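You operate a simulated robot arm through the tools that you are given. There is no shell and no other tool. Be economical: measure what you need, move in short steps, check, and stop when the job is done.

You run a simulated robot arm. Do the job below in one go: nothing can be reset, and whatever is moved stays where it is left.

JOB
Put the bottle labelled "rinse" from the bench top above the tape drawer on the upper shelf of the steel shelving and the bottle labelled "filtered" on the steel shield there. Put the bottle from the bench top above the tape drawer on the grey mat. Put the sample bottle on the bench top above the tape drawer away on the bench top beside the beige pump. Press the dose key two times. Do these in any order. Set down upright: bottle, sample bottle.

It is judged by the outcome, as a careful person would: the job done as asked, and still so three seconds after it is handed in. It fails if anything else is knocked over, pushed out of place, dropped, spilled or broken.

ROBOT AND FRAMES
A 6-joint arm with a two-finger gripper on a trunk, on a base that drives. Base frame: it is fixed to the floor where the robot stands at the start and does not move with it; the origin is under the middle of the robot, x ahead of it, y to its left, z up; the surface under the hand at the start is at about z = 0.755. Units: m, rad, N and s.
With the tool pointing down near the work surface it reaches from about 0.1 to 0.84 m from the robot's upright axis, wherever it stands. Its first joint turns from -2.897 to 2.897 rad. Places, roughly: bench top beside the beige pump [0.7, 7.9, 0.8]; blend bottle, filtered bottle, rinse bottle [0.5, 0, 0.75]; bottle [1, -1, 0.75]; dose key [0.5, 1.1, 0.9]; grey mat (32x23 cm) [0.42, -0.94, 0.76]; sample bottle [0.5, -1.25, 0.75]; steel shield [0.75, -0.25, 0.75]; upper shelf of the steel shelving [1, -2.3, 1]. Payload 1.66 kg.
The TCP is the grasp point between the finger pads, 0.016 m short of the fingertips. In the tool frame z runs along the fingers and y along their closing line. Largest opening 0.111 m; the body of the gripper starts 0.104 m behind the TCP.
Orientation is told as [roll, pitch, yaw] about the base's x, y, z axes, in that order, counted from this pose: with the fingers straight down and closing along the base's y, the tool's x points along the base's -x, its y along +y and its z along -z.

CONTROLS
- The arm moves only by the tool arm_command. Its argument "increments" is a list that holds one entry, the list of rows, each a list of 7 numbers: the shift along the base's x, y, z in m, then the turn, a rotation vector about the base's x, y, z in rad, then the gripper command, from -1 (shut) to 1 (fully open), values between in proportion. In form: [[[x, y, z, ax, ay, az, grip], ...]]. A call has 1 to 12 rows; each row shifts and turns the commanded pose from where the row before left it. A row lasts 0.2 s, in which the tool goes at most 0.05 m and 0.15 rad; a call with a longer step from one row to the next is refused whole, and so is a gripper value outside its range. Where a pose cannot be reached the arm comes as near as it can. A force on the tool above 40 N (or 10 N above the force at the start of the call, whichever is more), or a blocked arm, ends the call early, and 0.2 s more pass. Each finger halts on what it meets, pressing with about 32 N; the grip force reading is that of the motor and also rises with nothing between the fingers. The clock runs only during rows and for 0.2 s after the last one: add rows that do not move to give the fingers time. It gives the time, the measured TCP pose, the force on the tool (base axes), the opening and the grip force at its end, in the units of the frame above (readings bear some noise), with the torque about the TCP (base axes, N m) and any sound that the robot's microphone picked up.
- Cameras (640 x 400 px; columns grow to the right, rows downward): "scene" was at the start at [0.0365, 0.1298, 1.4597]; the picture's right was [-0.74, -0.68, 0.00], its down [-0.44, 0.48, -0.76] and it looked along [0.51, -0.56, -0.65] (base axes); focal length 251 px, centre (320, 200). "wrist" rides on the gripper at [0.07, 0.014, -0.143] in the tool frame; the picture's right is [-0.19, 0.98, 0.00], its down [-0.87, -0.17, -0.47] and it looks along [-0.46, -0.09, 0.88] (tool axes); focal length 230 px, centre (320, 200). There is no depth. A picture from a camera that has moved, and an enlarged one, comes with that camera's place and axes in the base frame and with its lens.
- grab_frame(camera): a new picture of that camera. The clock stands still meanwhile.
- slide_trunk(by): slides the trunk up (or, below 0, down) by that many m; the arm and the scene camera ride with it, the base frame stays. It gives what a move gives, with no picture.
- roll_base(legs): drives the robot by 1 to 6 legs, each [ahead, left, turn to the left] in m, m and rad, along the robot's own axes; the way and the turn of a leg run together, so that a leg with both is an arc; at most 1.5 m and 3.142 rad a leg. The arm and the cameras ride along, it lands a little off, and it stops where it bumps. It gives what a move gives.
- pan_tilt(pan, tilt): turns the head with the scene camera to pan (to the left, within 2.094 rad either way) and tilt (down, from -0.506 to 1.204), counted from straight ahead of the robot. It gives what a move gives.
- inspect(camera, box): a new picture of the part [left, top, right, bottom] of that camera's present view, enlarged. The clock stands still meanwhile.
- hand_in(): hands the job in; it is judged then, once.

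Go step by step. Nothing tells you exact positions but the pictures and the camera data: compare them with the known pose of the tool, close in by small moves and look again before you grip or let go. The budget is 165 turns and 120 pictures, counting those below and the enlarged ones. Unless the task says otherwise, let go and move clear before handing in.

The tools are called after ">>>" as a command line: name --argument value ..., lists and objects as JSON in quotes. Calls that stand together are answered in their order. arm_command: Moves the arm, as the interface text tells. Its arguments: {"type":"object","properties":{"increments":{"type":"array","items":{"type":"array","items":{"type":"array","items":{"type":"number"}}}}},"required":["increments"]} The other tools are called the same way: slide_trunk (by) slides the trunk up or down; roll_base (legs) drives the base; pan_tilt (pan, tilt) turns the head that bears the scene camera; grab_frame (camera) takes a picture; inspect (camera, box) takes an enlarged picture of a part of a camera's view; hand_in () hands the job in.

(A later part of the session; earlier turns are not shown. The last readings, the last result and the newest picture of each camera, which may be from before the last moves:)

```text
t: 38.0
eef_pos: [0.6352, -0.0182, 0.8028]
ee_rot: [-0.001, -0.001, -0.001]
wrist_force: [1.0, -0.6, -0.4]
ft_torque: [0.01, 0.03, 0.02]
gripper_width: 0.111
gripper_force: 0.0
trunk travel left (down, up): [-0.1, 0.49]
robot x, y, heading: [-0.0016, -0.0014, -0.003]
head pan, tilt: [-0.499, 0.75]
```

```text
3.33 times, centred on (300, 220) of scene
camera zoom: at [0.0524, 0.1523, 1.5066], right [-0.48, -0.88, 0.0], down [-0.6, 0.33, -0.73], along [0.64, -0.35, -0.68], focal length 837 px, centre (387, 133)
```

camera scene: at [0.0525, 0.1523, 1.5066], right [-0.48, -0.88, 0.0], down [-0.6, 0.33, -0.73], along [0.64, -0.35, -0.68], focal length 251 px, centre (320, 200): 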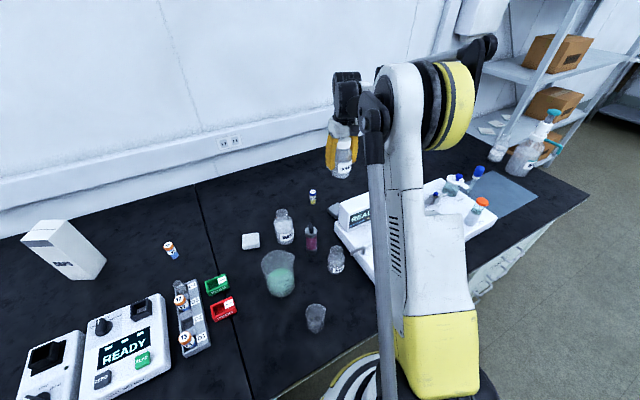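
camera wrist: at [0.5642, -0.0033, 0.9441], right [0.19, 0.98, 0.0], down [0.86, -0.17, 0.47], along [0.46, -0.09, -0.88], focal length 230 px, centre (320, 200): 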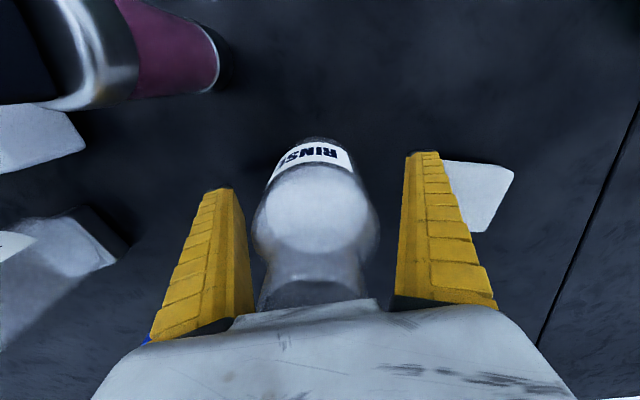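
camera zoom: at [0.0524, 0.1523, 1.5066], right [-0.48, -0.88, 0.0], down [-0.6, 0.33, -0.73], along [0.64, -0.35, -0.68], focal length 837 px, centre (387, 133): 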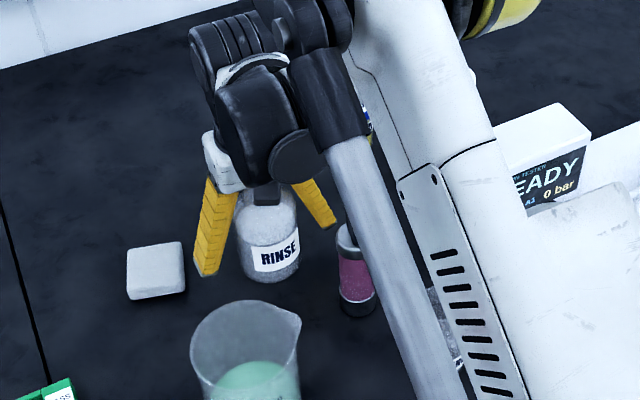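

Body is between the fingers as before; close and lift a little.

>>> arm_command --increments '[[[0, 0, 0, 0, 0, 0, 0.3], [0, 0, 0, 0, 0, 0, -1], [0, 0, 0, 0, 0, 0, -1], [0, 0, 0.01, 0, 0, 0, -1], [0, 0, 0.02, 0, 0, 0, -1]]]'

>>> inspect --camera "wrist" --box '[220, 90, 420, 290]'

```text
t: 39.2
eef_pos: [0.635, -0.0192, 0.8326]
ee_rot: [-0.001, -0.002, -0.001]
wrist_force: [-0.2, -0.6, -4.2]
ft_torque: [-0.03, 0.03, 0.01]
gripper_width: 0.0682
gripper_force: 31.9
trunk travel left (down, up): [-0.1, 0.49]
robot x, y, heading: [0.0044, -0.0002, 0.003]
head pan, tilt: [-0.499, 0.75]
```

```text
2.00 times, centred on (320, 190) of wrist
camera zoom: at [0.564, -0.0048, 0.9737], right [0.19, 0.98, 0.0], down [0.87, -0.17, 0.47], along [0.46, -0.09, -0.88], focal length 460 px, centre (320, 220)
```

zoom: 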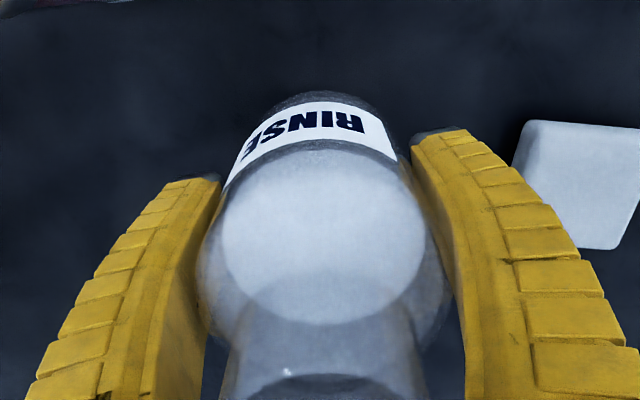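

Rinse is held. I raise it, draw it in, raise the trunk and look right for the way to the shelving.

>>> arm_command --increments '[[[0, 0, 0.045, 0, 0, 0, -1], [0, 0, 0.045, 0, 0, 0, -1], [0, 0, 0.045, 0, 0, 0, -1], [0, 0, 0.045, 0, 0, 0, -1], [-0.03, 0, 0.035, 0, 0, 0, -1], [-0.04, 0, 0.02, 0, 0, 0, -1], [-0.04, 0.0, 0.02, 0, 0, 0, -1], [-0.04, 0, 0.02, 0, 0, 0, -1], [-0.04, 0, 0, 0, 0, 0, -1], [-0.02, 0, 0, 0, 0, 0, -1]]]'

>>> slide_trunk --by 0.2

>>> pan_tilt --pan -0.9 --tilt 0.45

>>> grab_frame --camera "scene"

```text
t: 41.4
eef_pos: [0.4232, -0.0193, 1.1066]
ee_rot: [-0.002, -0.001, 0.001]
wrist_force: [0.1, 0.4, -3.5]
ft_torque: [-0.01, 0.01, -0.01]
gripper_width: 0.068
gripper_force: 32.2
trunk travel left (down, up): [-0.1, 0.49]
robot x, y, heading: [-0.0019, 0.0023, 0.002]
head pan, tilt: [-0.499, 0.75]
```

```text
t: 43.6
eef_pos: [0.4241, -0.0199, 1.3065]
ee_rot: [-0.001, -0.003, -0.001]
wrist_force: [0.2, 0.2, -4.5]
ft_torque: [0.01, 0.03, 0.01]
gripper_width: 0.0678
gripper_force: 31.9
trunk travel left (down, up): [-0.3, 0.29]
robot x, y, heading: [-0.0041, -0.0017, 0.001]
head pan, tilt: [-0.499, 0.75]
```

```text
t: 44.4
eef_pos: [0.4245, -0.0196, 1.3069]
ee_rot: [-0.004, -0.001, 0.001]
wrist_force: [0.6, -0.3, -4.1]
ft_torque: [0.0, 0.01, 0.02]
gripper_width: 0.0681
gripper_force: 32.4
trunk travel left (down, up): [-0.3, 0.29]
robot x, y, heading: [-0.0025, 0.0033, -0.004]
head pan, tilt: [-0.901, 0.45]
```

```text
80 pictures are left
camera scene: at [0.0371, 0.1199, 1.733], right [-0.78, -0.62, 0.0], down [-0.27, 0.34, -0.9], along [0.56, -0.7, -0.44], focal length 251 px, centre (320, 200)
```

scene: 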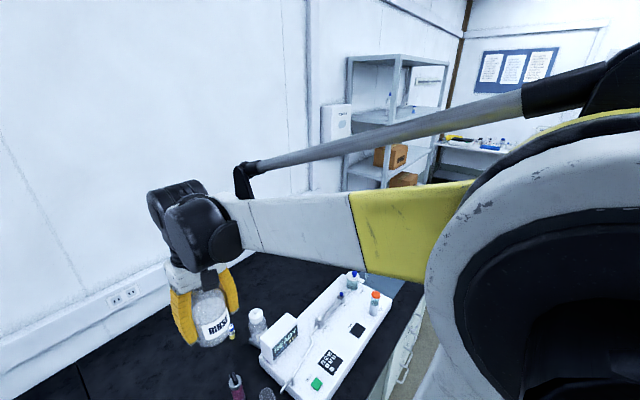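

The shelving is ahead-right, its shelf with bottles at around z 1.3. I drive 1.5 m to the right and look again.

>>> roll_base --legs '[[-0.1, 0, 0], [0, -1.5, 0]]'

>>> pan_tilt --pan -0.6 --tilt 0.3

>>> grab_frame --camera "scene"

>>> grab_frame --camera "wrist"

```text
t: 52.6
eef_pos: [0.3397, -1.5163, 1.3076]
ee_rot: [0.0, -0.004, 0.019]
wrist_force: [-0.5, 0.5, -4.1]
ft_torque: [0.01, 0.02, -0.02]
gripper_width: 0.068
gripper_force: 31.7
trunk travel left (down, up): [-0.3, 0.29]
robot x, y, heading: [-0.0814, -1.5064, 0.021]
head pan, tilt: [-0.901, 0.45]
```

```text
t: 53.4
eef_pos: [0.339, -1.5169, 1.3076]
ee_rot: [-0.002, -0.002, 0.02]
wrist_force: [-1.0, -0.7, -3.4]
ft_torque: [-0.02, 0.04, 0.02]
gripper_width: 0.068
gripper_force: 31.9
trunk travel left (down, up): [-0.3, 0.29]
robot x, y, heading: [-0.0841, -1.5064, 0.016]
head pan, tilt: [-0.6, 0.3]
```

```text
79 pictures are left
camera scene: at [-0.0296, -1.3652, 1.7469], right [-0.55, -0.84, 0.0], down [-0.25, 0.16, -0.96], along [0.8, -0.53, -0.3], focal length 251 px, centre (320, 200)
```

scene: 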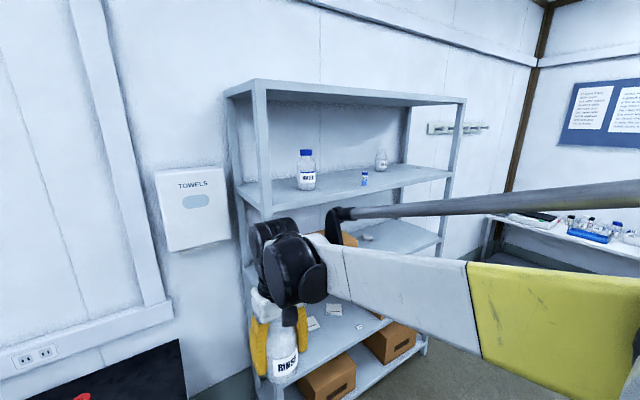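

```text
78 pictures are left
camera wrist: at [0.2693, -1.5043, 1.4483], right [0.17, 0.99, 0.0], down [0.87, -0.15, 0.47], along [0.47, -0.08, -0.88], focal length 230 px, centre (320, 200)
```

wrist: 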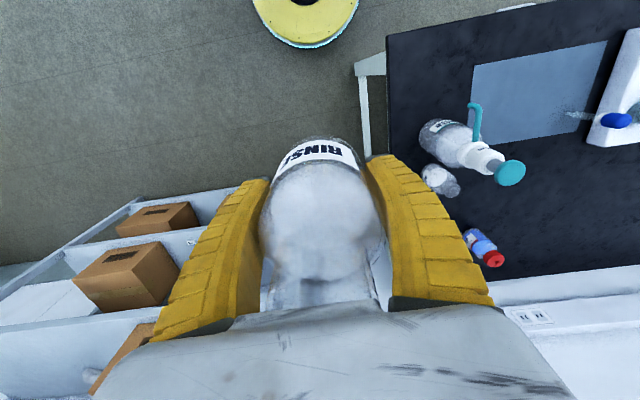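

The upper shelf with bottles lies under a top plate. I drive another 0.7 m right for a frontal view and measure.

>>> roll_base --legs '[[0, -0.7, -0.016]]'

>>> pan_tilt --pan 0.15 --tilt 0.3

>>> grab_frame --camera "scene"

>>> grab_frame --camera "wrist"

```text
t: 57.3
eef_pos: [0.3424, -2.2362, 1.3068]
ee_rot: [-0.001, -0.003, -0.012]
wrist_force: [-0.8, -0.6, -3.8]
ft_torque: [0.0, 0.03, -0.02]
gripper_width: 0.0676
gripper_force: 31.6
trunk travel left (down, up): [-0.3, 0.29]
robot x, y, heading: [-0.0828, -2.2113, -0.012]
head pan, tilt: [-0.6, 0.3]
```

```text
t: 58.4
eef_pos: [0.3418, -2.2363, 1.3067]
ee_rot: [-0.003, -0.002, -0.012]
wrist_force: [0.4, 1.0, -3.4]
ft_torque: [0.02, 0.04, 0.0]
gripper_width: 0.0677
gripper_force: 32.3
trunk travel left (down, up): [-0.3, 0.29]
robot x, y, heading: [-0.0828, -2.2115, -0.009]
head pan, tilt: [0.15, 0.3]
```

```text
77 pictures are left
camera scene: at [-0.0069, -2.0068, 1.7469], right [0.14, -0.99, 0.0], down [-0.29, -0.04, -0.96], along [0.95, 0.13, -0.3], focal length 251 px, centre (320, 200)
```

scene: 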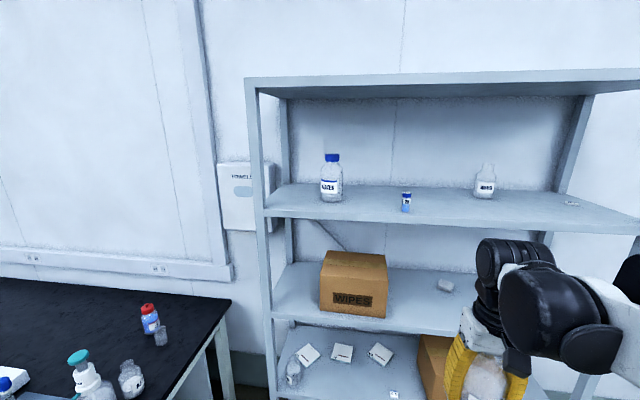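

```text
76 pictures are left
camera wrist: at [0.2714, -2.2216, 1.4483], right [0.2, 0.98, 0.0], down [0.86, -0.18, 0.47], along [0.46, -0.1, -0.88], focal length 230 px, centre (320, 200)
```

wrist: 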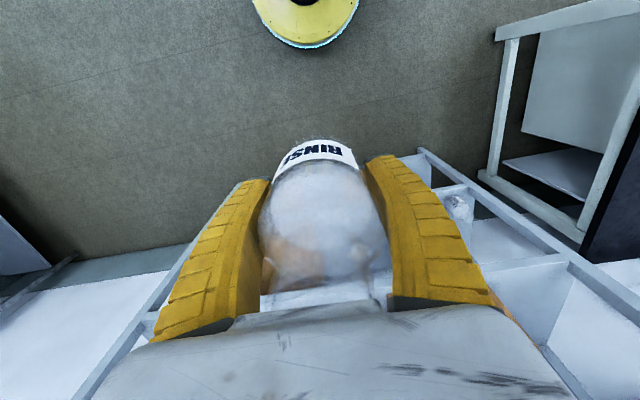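

Upper candidates: a shelf at z≈1.45 and one (with the WIPES box) at z≈1.0; the stated place z=1 points at the latter. I zoom to check for labels and free room.

>>> inspect --camera "scene" --box '[250, 130, 570, 330]'

>>> pan_tilt --pan -0.1 --tilt 0.55

>>> grab_frame --camera "scene"

```text
2.00 times, centred on (410, 230) of scene
camera zoom: at [-0.0069, -2.0068, 1.7469], right [0.14, -0.99, 0.0], down [-0.29, -0.04, -0.96], along [0.95, 0.13, -0.3], focal length 502 px, centre (140, 140)
```

zoom: 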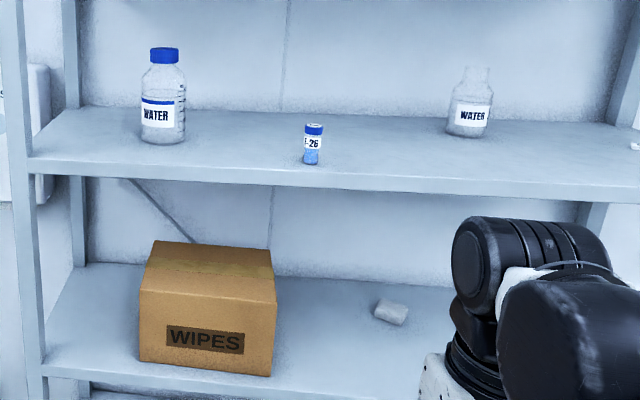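

```text
t: 59.2
eef_pos: [0.3422, -2.2364, 1.3066]
ee_rot: [-0.001, -0.002, -0.013]
wrist_force: [0.1, -0.2, -3.0]
ft_torque: [0.01, 0.07, 0.03]
gripper_width: 0.0678
gripper_force: 31.7
trunk travel left (down, up): [-0.3, 0.29]
robot x, y, heading: [-0.0805, -2.2124, -0.015]
head pan, tilt: [-0.099, 0.55]
```

```text
74 pictures are left
camera scene: at [-0.0102, -2.0295, 1.724], right [-0.11, -0.99, 0.0], down [-0.52, 0.06, -0.85], along [0.85, -0.09, -0.52], focal length 251 px, centre (320, 200)
```

scene: 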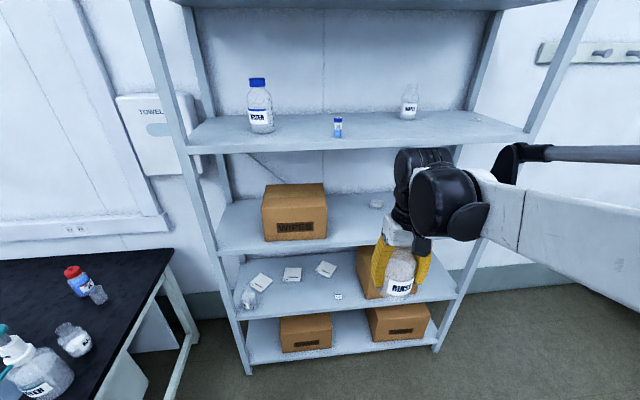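

The shelf at z≈1.035 (WIPES box) fits the given place; the free spot right of the box is about [0.87,-2.33]. I lower the trunk, shift right 0.1 m and forward 0.25 m, then look.

>>> slide_trunk --by -0.185

>>> roll_base --legs '[[0, -0.12, 0.014], [0.22, 0, 0]]'

>>> pan_tilt --pan -0.15 --tilt 0.5

>>> grab_frame --camera "scene"

>>> grab_frame --camera "wrist"

```text
t: 61.2
eef_pos: [0.3421, -2.2362, 1.1228]
ee_rot: [-0.002, -0.001, -0.012]
wrist_force: [0.2, -0.5, -3.7]
ft_torque: [0.01, 0.01, 0.01]
gripper_width: 0.0678
gripper_force: 31.5
trunk travel left (down, up): [-0.115, 0.475]
robot x, y, heading: [-0.0813, -2.2145, -0.012]
head pan, tilt: [-0.099, 0.55]
```

```text
t: 63.8
eef_pos: [0.5664, -2.3445, 1.1219]
ee_rot: [-0.002, 0.001, 0.002]
wrist_force: [0.0, 0.1, -4.7]
ft_torque: [-0.04, 0.06, 0.0]
gripper_width: 0.0676
gripper_force: 31.6
trunk travel left (down, up): [-0.115, 0.475]
robot x, y, heading: [0.1429, -2.3241, 0.004]
head pan, tilt: [-0.099, 0.55]
```

```text
t: 64.4
eef_pos: [0.5671, -2.3454, 1.1211]
ee_rot: [-0.003, -0.001, 0.002]
wrist_force: [-0.2, -0.1, -3.7]
ft_torque: [-0.01, 0.02, 0.01]
gripper_width: 0.068
gripper_force: 31.7
trunk travel left (down, up): [-0.115, 0.475]
robot x, y, heading: [0.1408, -2.3279, -0.0]
head pan, tilt: [-0.15, 0.499]
```

```text
73 pictures are left
camera scene: at [0.2123, -2.148, 1.5435], right [-0.15, -0.99, 0.0], down [-0.47, 0.07, -0.88], along [0.87, -0.13, -0.48], focal length 251 px, centre (320, 200)
```

scene: 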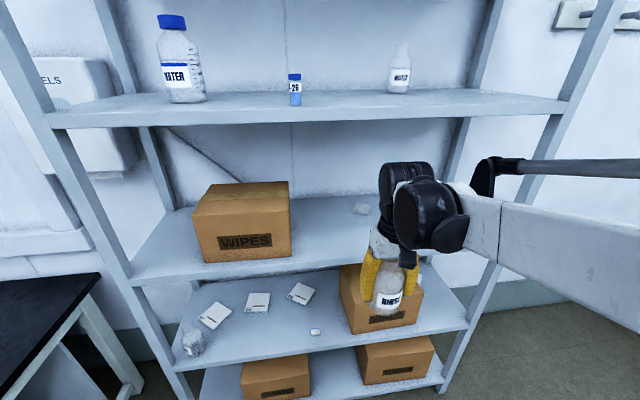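

```text
72 pictures are left
camera wrist: at [0.4959, -2.3313, 1.2633], right [0.19, 0.98, 0.0], down [0.87, -0.17, 0.47], along [0.46, -0.09, -0.88], focal length 230 px, centre (320, 200)
```

wrist: 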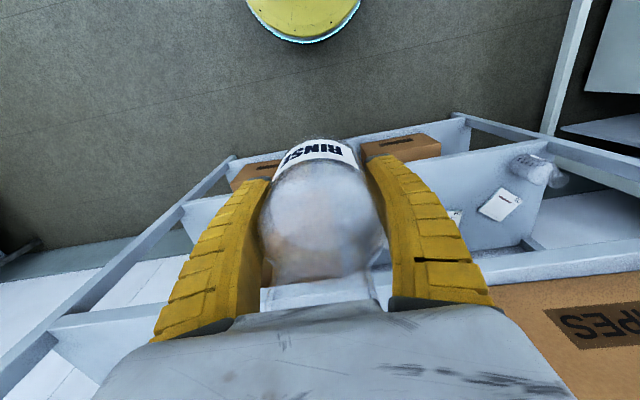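

Clearance under the next shelf is a few cm. I advance the hand to the shelf's front at z 1.112 and check.

>>> arm_command --increments '[[[0.03, 0.003, -0.003, 0, 0, 0, -1], [0.04, 0.003, -0.003, 0, 0, 0, -1], [0.04, 0.003, -0.003, 0, 0, 0, -1], [0.04, 0.003, 0, 0, 0, 0, -1], [0.03, 0.003, 0, 0, 0, 0, -1], [0, 0, 0, 0, 0, 0, -1]]]'

>>> grab_frame --camera "scene"

>>> grab_frame --camera "wrist"

```text
t: 65.8
eef_pos: [0.7468, -2.331, 1.1132]
ee_rot: [-0.002, -0.001, 0.001]
wrist_force: [0.3, -0.6, -3.1]
ft_torque: [-0.02, 0.01, 0.03]
gripper_width: 0.0676
gripper_force: 32.2
trunk travel left (down, up): [-0.115, 0.475]
robot x, y, heading: [0.1434, -2.3262, 0.003]
head pan, tilt: [-0.15, 0.499]
```

```text
71 pictures are left
camera scene: at [0.2123, -2.148, 1.5436], right [-0.15, -0.99, 0.0], down [-0.47, 0.07, -0.88], along [0.87, -0.13, -0.48], focal length 251 px, centre (320, 200)
```

scene: 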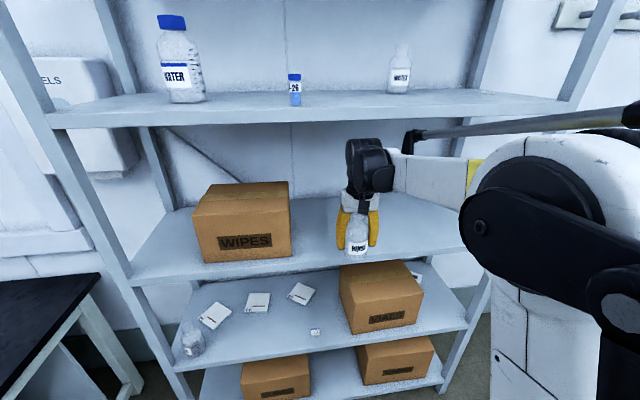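

```text
70 pictures are left
camera wrist: at [0.6765, -2.3165, 1.255], right [0.19, 0.98, 0.0], down [0.87, -0.17, 0.47], along [0.46, -0.09, -0.88], focal length 230 px, centre (320, 200)
```

wrist: 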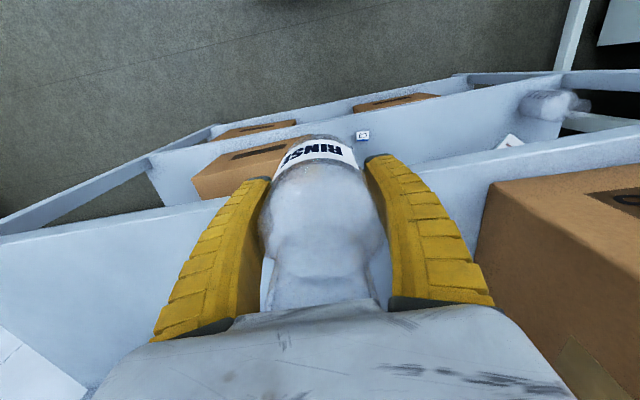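

The bottle is just before the shelf edge (x≈0.77). I advance to x≈0.835 and lower to contact.

>>> arm_command --increments '[[[0.03, 0, -0.001, 0, 0, 0, -1], [0.03, 0, -0.001, 0, 0, 0, -1], [0.027, 0, 0, 0, 0, 0, -1], [0, 0, 0, 0, 0, 0, -1]]]'

>>> grab_frame --camera "scene"

```text
t: 66.8
eef_pos: [0.8344, -2.3317, 1.1109]
ee_rot: [-0.003, -0.001, 0.0]
wrist_force: [0.1, -1.5, -3.9]
ft_torque: [0.01, 0.01, 0.0]
gripper_width: 0.0676
gripper_force: 31.8
trunk travel left (down, up): [-0.115, 0.475]
robot x, y, heading: [0.1441, -2.3311, 0.001]
head pan, tilt: [-0.15, 0.499]
```

```text
69 pictures are left
camera scene: at [0.2124, -2.148, 1.5436], right [-0.15, -0.99, 0.0], down [-0.47, 0.07, -0.88], along [0.87, -0.13, -0.48], focal length 251 px, centre (320, 200)
```

scene: 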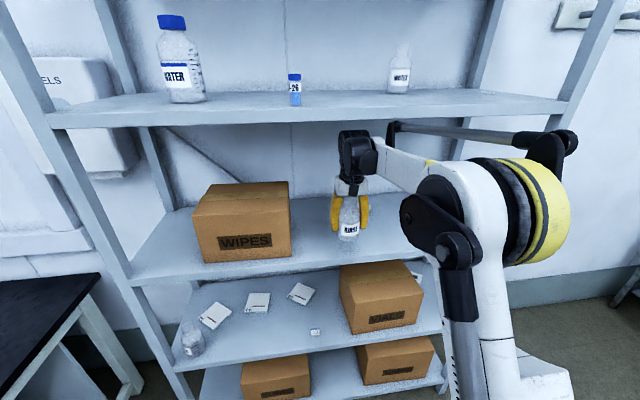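

I lower gently onto the shelf.

>>> arm_command --increments '[[[0, 0, -0.006, 0, 0, 0, -1], [0, 0, -0.006, 0, 0, 0, -1], [0, 0, -0.002, 0, 0, 0, -1], [0, 0, -0.002, 0, 0, 0, -1], [0, 0, -0.002, 0, 0, 0, -1]]]'

```text
t: 68.0
eef_pos: [0.8339, -2.3307, 1.0921]
ee_rot: [-0.002, -0.002, 0.003]
wrist_force: [-0.7, 0.8, -4.0]
ft_torque: [-0.02, -0.03, 0.01]
gripper_width: 0.0678
gripper_force: 31.8
trunk travel left (down, up): [-0.115, 0.475]
robot x, y, heading: [0.142, -2.3268, -0.002]
head pan, tilt: [-0.15, 0.499]
```

>>> arm_command --increments '[[[0, 0, -0.002, 0, 0, 0, -1], [0, 0, -0.002, 0, 0, 0, -1], [0, 0, -0.002, 0, 0, 0, -1], [0, 0, -0.002, 0, 0, 0, -1]]]'

>>> inspect --camera "scene" --box '[290, 120, 410, 280]'

```text
t: 69.0
eef_pos: [0.8339, -2.3314, 1.0856]
ee_rot: [-0.001, -0.002, 0.001]
wrist_force: [1.6, -0.2, -3.9]
ft_torque: [0.0, 0.01, 0.01]
gripper_width: 0.0675
gripper_force: 32.2
trunk travel left (down, up): [-0.115, 0.475]
robot x, y, heading: [0.1381, -2.3247, 0.005]
head pan, tilt: [-0.15, 0.499]
```

```text
2.50 times, centred on (350, 200) of scene
camera zoom: at [0.2124, -2.148, 1.5435], right [-0.15, -0.99, 0.0], down [-0.47, 0.07, -0.88], along [0.87, -0.13, -0.48], focal length 628 px, centre (245, 200)
```

zoom: 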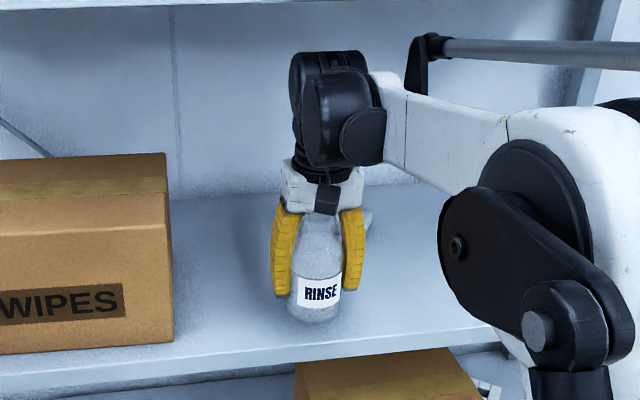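

Not yet in contact; continue lowering.

>>> arm_command --increments '[[[0, 0, -0.002, 0, 0, 0, -1], [0, 0, -0.002, 0, 0, 0, -1], [0, 0, -0.002, 0, 0, 0, -1], [0, 0, -0.002, 0, 0, 0, -1], [0, 0, -0.002, 0, 0, 0, -1], [0, 0, -0.002, 0, 0, 0, -1]]]'

```text
t: 70.4
eef_pos: [0.8335, -2.3303, 1.0739]
ee_rot: [0.0, -0.002, 0.003]
wrist_force: [-0.4, -0.5, -4.0]
ft_torque: [0.0, 0.04, 0.01]
gripper_width: 0.0675
gripper_force: 31.9
trunk travel left (down, up): [-0.115, 0.475]
robot x, y, heading: [0.1417, -2.3274, 0.001]
head pan, tilt: [-0.15, 0.499]
```

>>> arm_command --increments '[[[0, 0, -0.002, 0, 0, 0, -1], [0, 0, -0.002, 0, 0, 0, -1], [0, 0, -0.002, 0, 0, 0, -1], [0, 0, -0.002, 0, 0, 0, -1], [0, 0, -0.002, 0, 0, 0, -1], [0, 0, -0.002, 0, 0, 0, -1]]]'

>>> inspect --camera "scene" --box '[310, 180, 390, 260]'

```text
t: 71.8
eef_pos: [0.8324, -2.3299, 1.0611]
ee_rot: [-0.002, -0.001, 0.002]
wrist_force: [11.0, -0.5, 24.0]
ft_torque: [-0.02, -0.13, 0.01]
gripper_width: 0.0679
gripper_force: 32.0
trunk travel left (down, up): [-0.115, 0.475]
robot x, y, heading: [0.1476, -2.3289, -0.002]
head pan, tilt: [-0.15, 0.499]
```

```text
5.00 times, centred on (350, 220) of scene
camera zoom: at [0.2111, -2.1481, 1.5437], right [-0.15, -0.99, 0.0], down [-0.47, 0.07, -0.88], along [0.87, -0.13, -0.48], focal length 1255 px, centre (170, 100)
```

zoom: 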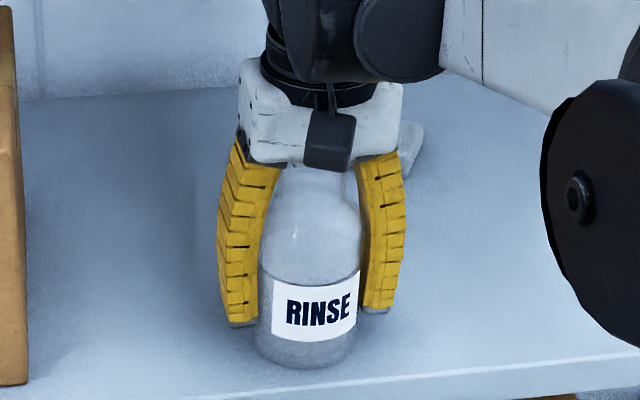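

Contact at the shelf (surface ≈1.014). I open and draw straight back, since the palm is above the bottle's mouth.

>>> arm_command --increments '[[[0, 0, 0.001, 0, 0, 0, -1], [0, 0, 0, 0, 0, 0, 0.3], [0, 0, 0.001, 0, 0, 0, 1], [0, 0, 0.004, 0, 0, 0, 1], [0, 0, 0.008, 0, 0, 0, 1]]]'

>>> inspect --camera "scene" --box '[310, 180, 390, 260]'

```text
t: 73.0
eef_pos: [0.8325, -2.3305, 1.0764]
ee_rot: [-0.002, -0.002, 0.002]
wrist_force: [0.8, 0.6, 0.4]
ft_torque: [0.0, -0.03, -0.01]
gripper_width: 0.1109
gripper_force: 0.1
trunk travel left (down, up): [-0.115, 0.475]
robot x, y, heading: [0.1449, -2.3296, 0.003]
head pan, tilt: [-0.15, 0.499]
```

```text
5.00 times, centred on (350, 220) of scene
camera zoom: at [0.212, -2.148, 1.5436], right [-0.15, -0.99, 0.0], down [-0.47, 0.07, -0.88], along [0.87, -0.13, -0.48], focal length 1255 px, centre (170, 100)
```

zoom: 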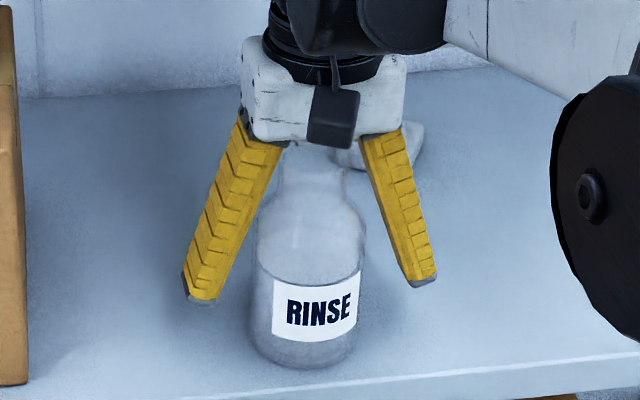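

Rinse stands well. I pull the hand straight back out of the shelf.

>>> arm_command --increments '[[[-0.02, 0, 0.01, 0, 0, 0, 1], [-0.04, 0, 0.01, 0, 0, 0, 1], [-0.045, 0, 0.005, 0, 0, 0, 1], [-0.045, 0, 0, 0, 0, 0, 1], [-0.045, 0, 0, 0, 0, 0, 1], [-0.045, 0, 0, 0, 0, 0, 1], [-0.045, 0, 0, 0, 0, 0, 1], [-0.045, 0, 0, 0, 0, 0, 1], [-0.045, 0, 0, 0, 0, 0, 1], [-0.03, 0, 0, 0, 0, 0, 1]]]'

>>> roll_base --legs '[[-0.4, 0, 0], [0, 1.1, 0]]'

>>> slide_trunk --by 0.2

>>> pan_tilt --pan 0 --tilt 0.6

>>> grab_frame --camera "scene"

```text
t: 75.2
eef_pos: [0.4287, -2.331, 1.1007]
ee_rot: [-0.002, -0.001, 0.0]
wrist_force: [0.9, -0.5, 0.8]
ft_torque: [0.01, 0.02, -0.01]
gripper_width: 0.111
gripper_force: 0.1
trunk travel left (down, up): [-0.115, 0.475]
robot x, y, heading: [0.1441, -2.3278, 0.005]
head pan, tilt: [-0.15, 0.499]
```

```text
t: 82.8
eef_pos: [0.0355, -1.25, 1.1]
ee_rot: [0.0, 0.0, -0.009]
wrist_force: [0.3, -0.1, 0.1]
ft_torque: [-0.01, 0.01, -0.04]
gripper_width: 0.1108
gripper_force: 0.2
trunk travel left (down, up): [-0.115, 0.475]
robot x, y, heading: [-0.2503, -1.2421, -0.013]
head pan, tilt: [-0.15, 0.499]
```

```text
t: 85.0
eef_pos: [0.0362, -1.251, 1.2994]
ee_rot: [-0.001, -0.001, -0.01]
wrist_force: [0.2, -0.3, 0.5]
ft_torque: [-0.04, 0.01, 0.0]
gripper_width: 0.111
gripper_force: 0.1
trunk travel left (down, up): [-0.315, 0.275]
robot x, y, heading: [-0.2491, -1.2459, -0.011]
head pan, tilt: [-0.15, 0.499]
```

```text
t: 85.7
eef_pos: [0.0354, -1.2503, 1.301]
ee_rot: [-0.003, -0.002, -0.01]
wrist_force: [-0.8, -0.1, 0.1]
ft_torque: [0.0, -0.02, 0.01]
gripper_width: 0.111
gripper_force: 0.1
trunk travel left (down, up): [-0.315, 0.275]
robot x, y, heading: [-0.2497, -1.2429, -0.005]
head pan, tilt: [0.0, 0.6]
```

```text
65 pictures are left
camera scene: at [-0.1809, -1.0516, 1.7345], right [-0.01, -1.0, 0.0], down [-0.56, 0.0, -0.83], along [0.83, -0.01, -0.56], focal length 251 px, centre (320, 200)
```

scene: 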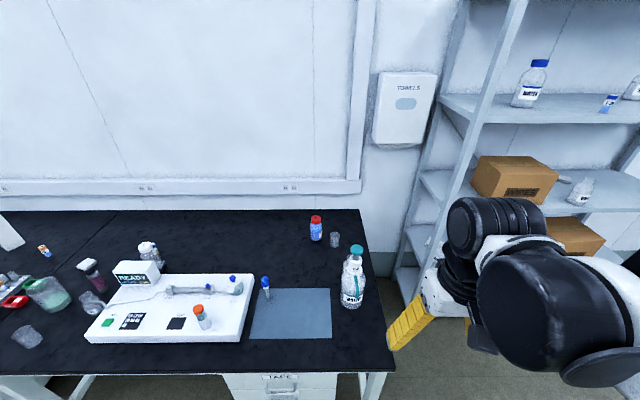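

I see the tape drawer below this bench end. I zoom in on the bottles there.

>>> inspect --camera "scene" --box '[220, 200, 400, 350]'

>>> grab_frame --camera "wrist"

```text
2.67 times, centred on (310, 275) of scene
camera zoom: at [-0.1809, -1.0516, 1.7345], right [-0.01, -1.0, 0.0], down [-0.56, 0.0, -0.83], along [0.83, -0.01, -0.56], focal length 670 px, centre (347, 0)
```

zoom: 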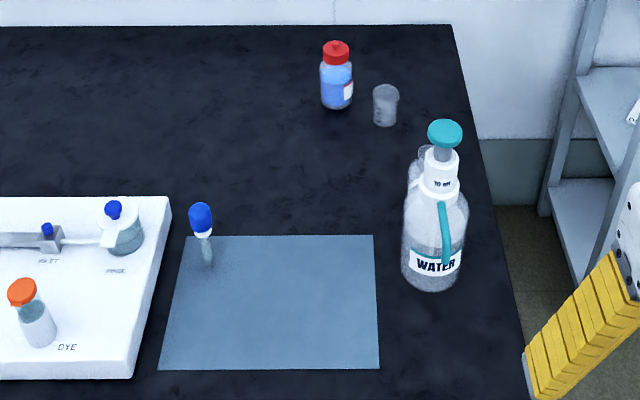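

```text
63 pictures are left
camera wrist: at [-0.0348, -1.2354, 1.4416], right [0.2, 0.98, 0.0], down [0.86, -0.17, 0.47], along [0.46, -0.09, -0.88], focal length 230 px, centre (320, 200)
```

wrist: 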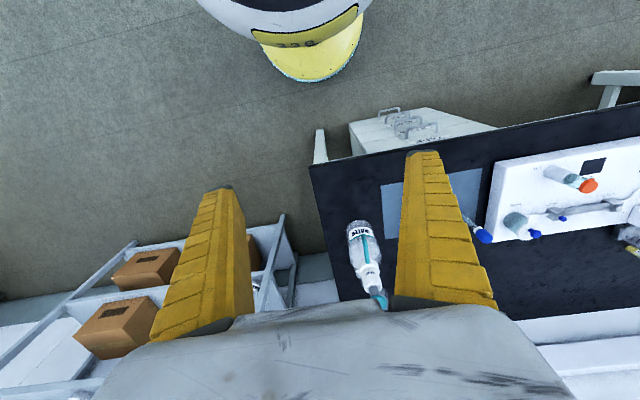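

The bottle with the red cap is the "bottle" at about [0.87,-1.04], the sample bottle hides behind the tall WATER dispenser. To keep the forearm clear of the dispenser, I stand at y≈-0.8.

>>> roll_base --legs '[[0, 0.44, 0.008], [0.27, 0, 0]]'

>>> arm_command --increments '[[[0.04, -0.02, 0, 0, 0, 0, 0.6], [0.04, -0.02, 0, 0, 0, 0, 0.6], [0.04, -0.02, 0, 0, 0, 0, 0.6], [0.04, -0.02, 0, 0, 0, 0, 0.6], [0.04, -0.02, 0, 0, 0, 0, 0.6], [0.04, -0.02, 0, 0, 0, 0, 0.6], [0.04, -0.02, 0, 0, 0, 0, 0.6], [0.04, -0.02, 0, 0, 0, 0, 0.6], [0.03, -0.02, 0, 0, 0, 0, 0.6]]]'

>>> grab_frame --camera "wrist"

>>> pan_tilt --pan -0.3 --tilt 0.7

>>> grab_frame --camera "scene"

```text
t: 89.8
eef_pos: [0.2727, -0.7994, 1.3004]
ee_rot: [-0.001, -0.005, -0.008]
wrist_force: [-2.0, -0.2, -0.2]
ft_torque: [0.01, -0.17, -0.01]
gripper_width: 0.111
gripper_force: 0.1
trunk travel left (down, up): [-0.315, 0.275]
robot x, y, heading: [-0.0069, -0.7927, -0.01]
head pan, tilt: [0.0, 0.6]
stopped in leg 2: the robot was blocked; the commanded pose is now the measured one
```

```text
t: 91.8
eef_pos: [0.6282, -0.9797, 1.3005]
ee_rot: [-0.003, -0.001, -0.006]
wrist_force: [-0.4, -0.5, -0.6]
ft_torque: [0.0, 0.02, 0.0]
gripper_width: 0.0898
gripper_force: 0.8
trunk travel left (down, up): [-0.315, 0.275]
robot x, y, heading: [-0.0098, -0.792, -0.01]
head pan, tilt: [0.0, 0.6]
```

```text
62 pictures are left
camera wrist: at [0.5576, -0.9656, 1.4424], right [0.2, 0.98, 0.0], down [0.86, -0.17, 0.47], along [0.46, -0.09, -0.88], focal length 230 px, centre (320, 200)
```

wrist: 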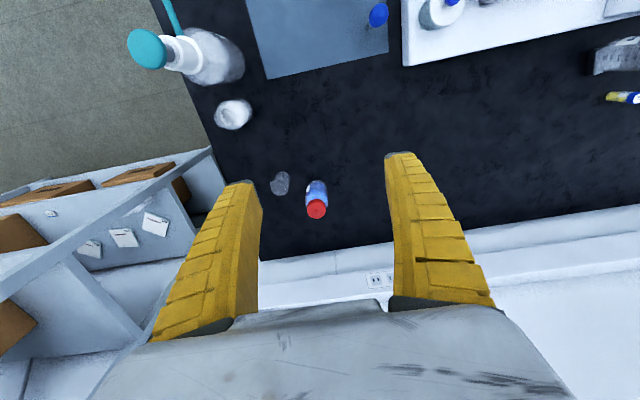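

```text
t: 92.6
eef_pos: [0.6277, -0.9791, 1.3015]
ee_rot: [-0.002, -0.003, -0.006]
wrist_force: [-0.1, 0.0, 0.4]
ft_torque: [0.0, -0.03, -0.01]
gripper_width: 0.0899
gripper_force: 0.7
trunk travel left (down, up): [-0.315, 0.275]
robot x, y, heading: [-0.0088, -0.7932, -0.011]
head pan, tilt: [-0.3, 0.7]
```

```text
61 pictures are left
camera scene: at [0.0516, -0.6257, 1.7259], right [-0.3, -0.95, 0.0], down [-0.61, 0.19, -0.76], along [0.73, -0.23, -0.64], focal length 251 px, centre (320, 200)
```

scene: 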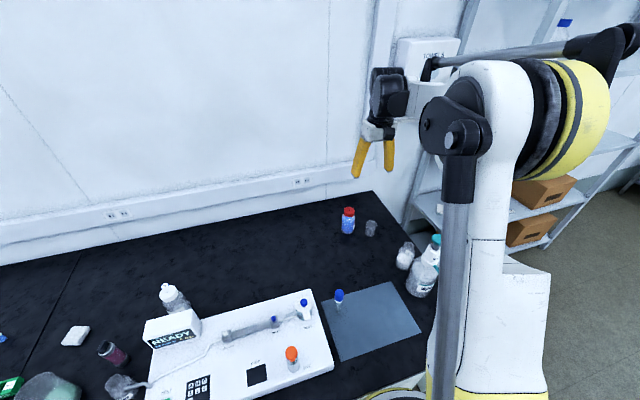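

The bottle is at [0.864,-1.037], the beaker near it at [0.81,-1.14]. I lower the trunk, tilt the fingers forward by 0.6 rad and go to a pre-grasp point.

>>> slide_trunk --by -0.22

>>> arm_command --increments '[[[0.02, -0.01, 0, 0, -0.15, 0, 0.6], [0.03, -0.01, 0, 0, -0.15, 0, 0.6], [0.03, -0.01, 0, 0, -0.15, 0, 0.6], [0.03, -0.01, 0, 0, -0.15, 0, 0.6], [0.03, -0.01, -0.04, 0, 0, 0.006, 0.6], [0.02, -0.001, -0.04, 0, 0, 0, 0.6], [0, 0, -0.04, 0, 0, 0, 0.6]]]'

>>> grab_frame --camera "wrist"

>>> grab_frame --camera "scene"

```text
t: 95.0
eef_pos: [0.6267, -0.9796, 1.0823]
ee_rot: [-0.002, -0.001, -0.007]
wrist_force: [-0.1, -0.1, -0.3]
ft_torque: [0.0, -0.05, 0.02]
gripper_width: 0.09
gripper_force: 0.7
trunk travel left (down, up): [-0.095, 0.495]
robot x, y, heading: [-0.0094, -0.7904, -0.008]
head pan, tilt: [-0.3, 0.7]
```

```text
refused: row 5 steps farther than a row can; nothing moved
```

```text
60 pictures are left
camera wrist: at [0.5562, -0.9646, 1.2233], right [0.2, 0.98, 0.0], down [0.86, -0.17, 0.47], along [0.46, -0.09, -0.88], focal length 230 px, centre (320, 200)
```

wrist: 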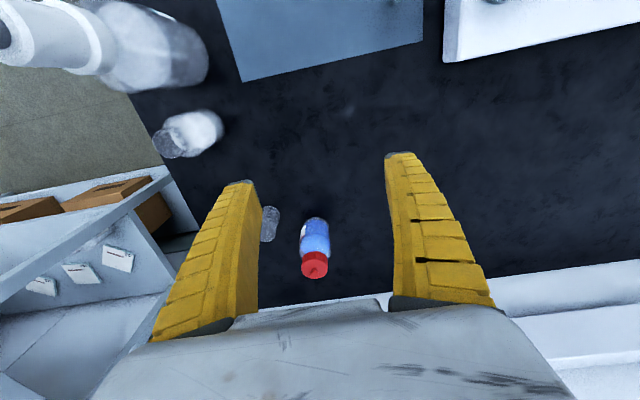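

```text
59 pictures are left
camera scene: at [0.0512, -0.6257, 1.506], right [-0.3, -0.95, 0.0], down [-0.61, 0.19, -0.77], along [0.73, -0.23, -0.64], focal length 251 px, centre (320, 200)
```

scene: 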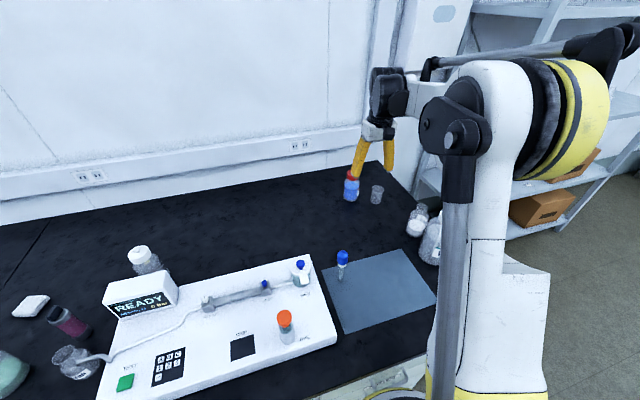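

Refined: cap top at [0.878,-1.039,0.88]. I resend the move with shorter rows.

>>> arm_command --increments '[[[0.02, -0.008, 0, 0, -0.15, 0, 0.6], [0.025, -0.01, -0.01, 0, -0.15, 0, 0.6], [0.025, -0.01, -0.02, 0, -0.15, 0, 0.6], [0.025, -0.01, -0.03, 0, -0.15, 0, 0.6], [0.03, -0.01, -0.03, 0, 0, 0.007, 0.6], [0.03, -0.006, -0.03, 0, 0, 0, 0.6], [0.025, 0, -0.03, 0, 0, 0, 0.6], [0, 0, -0.033, 0, 0, 0, 0.6], [0, 0, 0, 0, 0, 0, 0.6]]]'

>>> grab_frame --camera "wrist"

>>> grab_frame --camera "scene"

```text
t: 97.0
eef_pos: [0.8076, -1.0347, 0.8979]
ee_rot: [0.003, -0.603, -0.002]
wrist_force: [0.2, -1.5, 0.1]
ft_torque: [-0.01, -0.02, 0.03]
gripper_width: 0.0897
gripper_force: 0.7
trunk travel left (down, up): [-0.095, 0.495]
robot x, y, heading: [-0.0105, -0.7914, -0.006]
head pan, tilt: [-0.3, 0.7]
```

```text
58 pictures are left
camera wrist: at [0.6683, -1.021, 0.9759], right [0.16, 0.98, 0.11], down [0.45, -0.17, 0.88], along [0.88, -0.09, -0.46], focal length 230 px, centre (320, 200)
```

wrist: 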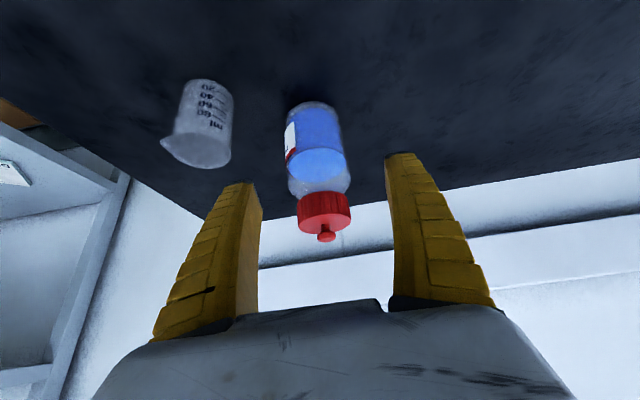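

```text
57 pictures are left
camera scene: at [0.0514, -0.6258, 1.5059], right [-0.3, -0.95, 0.0], down [-0.61, 0.19, -0.76], along [0.73, -0.23, -0.64], focal length 251 px, centre (320, 200)
```

scene: 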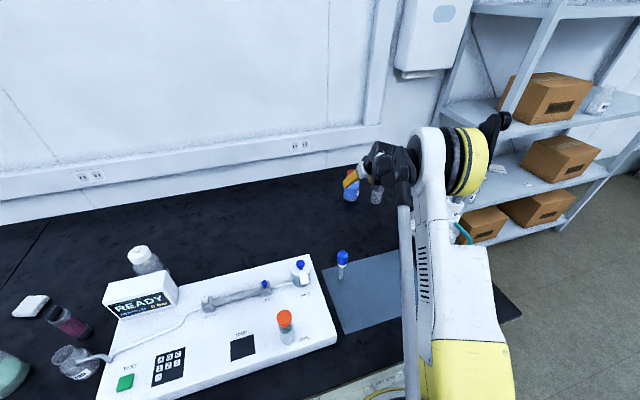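

The bottle is lined up and the beaker clears by about 2 cm. I advance along the fingers and grip.

>>> arm_command --increments '[[[0.02, 0, -0.029, 0, 0, 0, 0.6], [0.02, 0, -0.029, 0, 0, 0, 0.6], [0.015, 0, -0.022, 0, 0, 0, 0.6], [0.01, 0, -0.016, 0, 0, 0, 0.6], [0, 0, 0, 0, 0, 0, 0.6]]]'

>>> grab_frame --camera "wrist"

```text
t: 98.2
eef_pos: [0.8695, -1.033, 0.8018]
ee_rot: [0.003, -0.603, -0.001]
wrist_force: [-0.4, -0.1, -0.2]
ft_torque: [0.0, -0.01, -0.01]
gripper_width: 0.09
gripper_force: 0.6
trunk travel left (down, up): [-0.095, 0.495]
robot x, y, heading: [-0.0096, -0.7961, -0.009]
head pan, tilt: [-0.3, 0.7]
```

```text
56 pictures are left
camera wrist: at [0.7313, -1.0196, 0.8791], right [0.16, 0.98, 0.11], down [0.45, -0.17, 0.88], along [0.88, -0.09, -0.46], focal length 230 px, centre (320, 200)
```

wrist: 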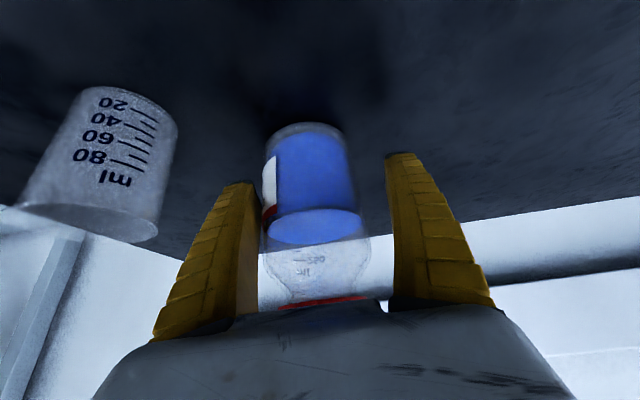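

The body is between the fingers. I close and lift a little.

>>> arm_command --increments '[[[0.003, -0.001, 0, 0, 0, 0, 0.2], [0, 0, 0, 0, 0, 0, -1], [0, 0, 0, 0, 0, 0, -1], [0, 0, 0.01, 0, 0, 0, -1], [0, 0, 0.02, 0, 0, 0, -1]]]'

>>> grab_frame --camera "wrist"

```text
t: 99.4
eef_pos: [0.8737, -1.0333, 0.8305]
ee_rot: [0.003, -0.604, -0.003]
wrist_force: [0.4, 0.5, -4.4]
ft_torque: [-0.01, 0.04, 0.0]
gripper_width: 0.0671
gripper_force: 31.6
trunk travel left (down, up): [-0.095, 0.495]
robot x, y, heading: [-0.0101, -0.7946, -0.006]
head pan, tilt: [-0.3, 0.7]
```

```text
55 pictures are left
camera wrist: at [0.7354, -1.0205, 0.9082], right [0.16, 0.98, 0.11], down [0.45, -0.17, 0.88], along [0.88, -0.09, -0.47], focal length 230 px, centre (320, 200)
```

wrist: 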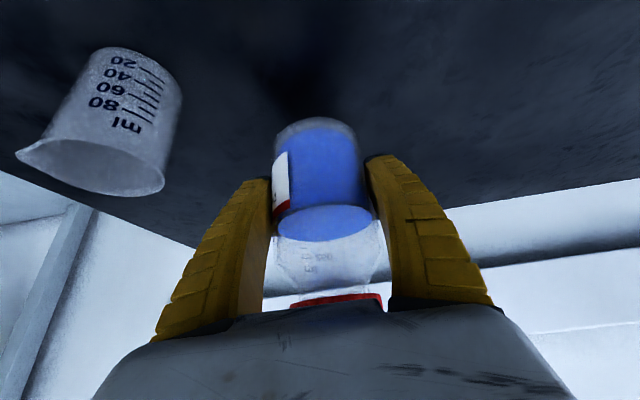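

The bottle is held. I raise it and carry it back toward the mat at [0.42,-0.96], checking midway.

>>> arm_command --increments '[[[0, 0, 0.045, 0, 0, 0, -1], [0, 0, 0.045, 0, 0, 0, -1], [0, 0, 0.045, 0, 0, 0, -1], [0, 0, 0.045, 0, 0, 0, -1], [-0.02, 0.01, 0.04, 0, 0, 0, -1], [-0.04, 0.01, 0.02, 0, 0, 0, -1], [-0.045, 0.01, 0, 0, 0, 0, -1], [-0.045, 0.01, 0, 0, 0, 0, -1], [-0.045, 0.01, 0, 0, 0, 0, -1], [-0.045, 0.01, 0, 0, 0, 0, -1], [-0.045, 0.01, 0, 0, 0, 0, -1]]]'

>>> pan_tilt --pan -0.6 --tilt 0.85

>>> grab_frame --camera "scene"

>>> grab_frame --camera "wrist"

```text
t: 101.8
eef_pos: [0.5886, -0.9657, 1.0697]
ee_rot: [0.003, -0.602, -0.001]
wrist_force: [-0.4, 0.6, -4.7]
ft_torque: [-0.01, 0.04, -0.03]
gripper_width: 0.0675
gripper_force: 31.8
trunk travel left (down, up): [-0.095, 0.495]
robot x, y, heading: [-0.0119, -0.7941, -0.005]
head pan, tilt: [-0.3, 0.7]
```

```text
t: 102.6
eef_pos: [0.5914, -0.9656, 1.0705]
ee_rot: [0.003, -0.603, -0.003]
wrist_force: [0.5, 0.3, -4.9]
ft_torque: [0.0, 0.05, 0.0]
gripper_width: 0.0672
gripper_force: 31.4
trunk travel left (down, up): [-0.095, 0.495]
robot x, y, heading: [-0.0072, -0.7922, -0.008]
head pan, tilt: [-0.6, 0.85]
```

```text
54 pictures are left
camera scene: at [0.0351, -0.6448, 1.4936], right [-0.57, -0.82, 0.0], down [-0.62, 0.43, -0.66], along [0.54, -0.38, -0.75], focal length 251 px, centre (320, 200)
```

scene: 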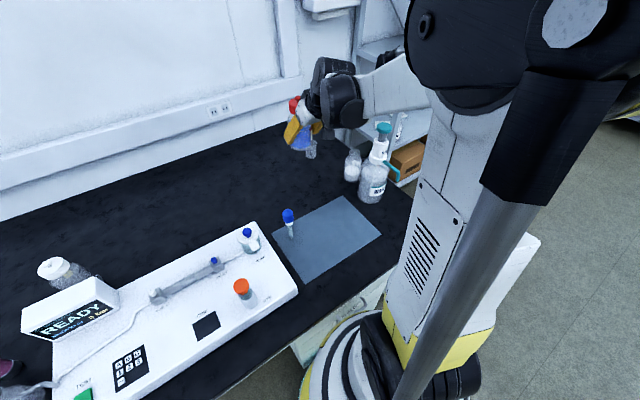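

```text
53 pictures are left
camera wrist: at [0.4516, -0.9528, 1.1469], right [0.16, 0.98, 0.11], down [0.45, -0.17, 0.88], along [0.88, -0.09, -0.47], focal length 230 px, centre (320, 200)
```

wrist: 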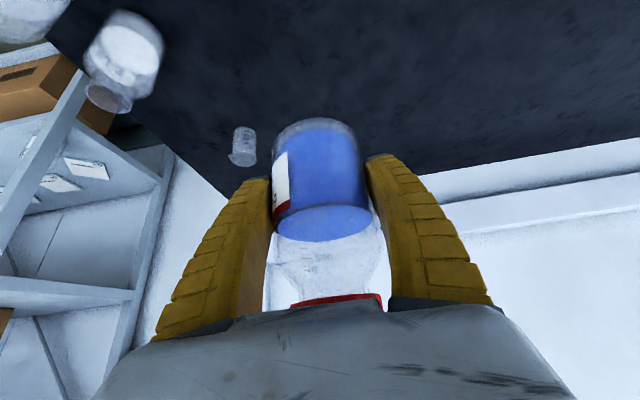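

The path is clear. I move over the mat and lower to just above it.

>>> arm_command --increments '[[[-0.04, 0, 0, 0, 0, 0, -1], [-0.045, 0, 0, 0, 0, 0, -1], [-0.045, 0, -0.01, 0, 0, 0, -1], [-0.036, -0.002, -0.03, 0, 0, 0, -1], [0, 0, -0.045, 0, 0, 0, -1], [0, 0, -0.045, 0, 0, 0, -1], [0, 0, -0.045, 0, 0, 0, -1], [0, 0, -0.045, 0, 0, 0, -1], [0, 0, -0.02, 0, 0, 0, -1], [0, 0, 0, 0, 0, 0, -1]]]'

>>> grab_frame --camera "scene"

```text
t: 104.8
eef_pos: [0.4414, -0.9753, 0.8959]
ee_rot: [0.003, -0.6, -0.001]
wrist_force: [-0.6, 0.4, -4.3]
ft_torque: [-0.01, 0.02, 0.0]
gripper_width: 0.0673
gripper_force: 32.0
out of reach, approached as far as the arm can: row 7, 8, 9
trunk travel left (down, up): [-0.095, 0.495]
robot x, y, heading: [-0.0086, -0.79, -0.007]
head pan, tilt: [-0.6, 0.85]
```

```text
52 pictures are left
camera scene: at [0.0348, -0.6447, 1.4936], right [-0.57, -0.82, 0.0], down [-0.62, 0.43, -0.66], along [0.54, -0.38, -0.75], focal length 251 px, centre (320, 200)
```

scene: 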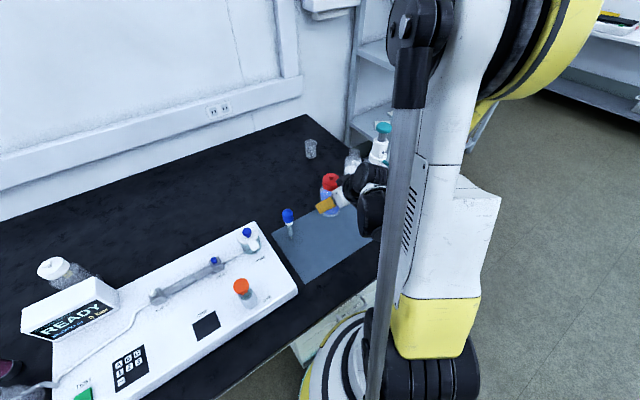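

Too close in for the tilted hand. I raise it, back the robot off by 0.22 m and extend the arm instead.

>>> arm_command --increments '[[[0, 0, 0.045, 0, 0, 0, -1], [0, 0, 0.045, 0, 0, 0, -1], [0, 0, 0.045, 0, 0, 0, -1]]]'

>>> roll_base --legs '[[-0.24, 0, 0]]'

```text
t: 105.6
eef_pos: [0.4368, -0.9756, 1.031]
ee_rot: [0.004, -0.602, -0.003]
wrist_force: [0.2, 0.0, -4.9]
ft_torque: [-0.01, 0.12, 0.01]
gripper_width: 0.0674
gripper_force: 32.4
trunk travel left (down, up): [-0.095, 0.495]
robot x, y, heading: [-0.0136, -0.7926, 0.0]
head pan, tilt: [-0.6, 0.85]
```

```text
t: 107.3
eef_pos: [0.1974, -0.9728, 1.0311]
ee_rot: [0.004, -0.602, -0.002]
wrist_force: [-0.4, 0.0, -4.5]
ft_torque: [-0.04, 0.03, 0.0]
gripper_width: 0.0675
gripper_force: 32.0
trunk travel left (down, up): [-0.095, 0.495]
robot x, y, heading: [-0.247, -0.7905, -0.003]
head pan, tilt: [-0.6, 0.85]
```

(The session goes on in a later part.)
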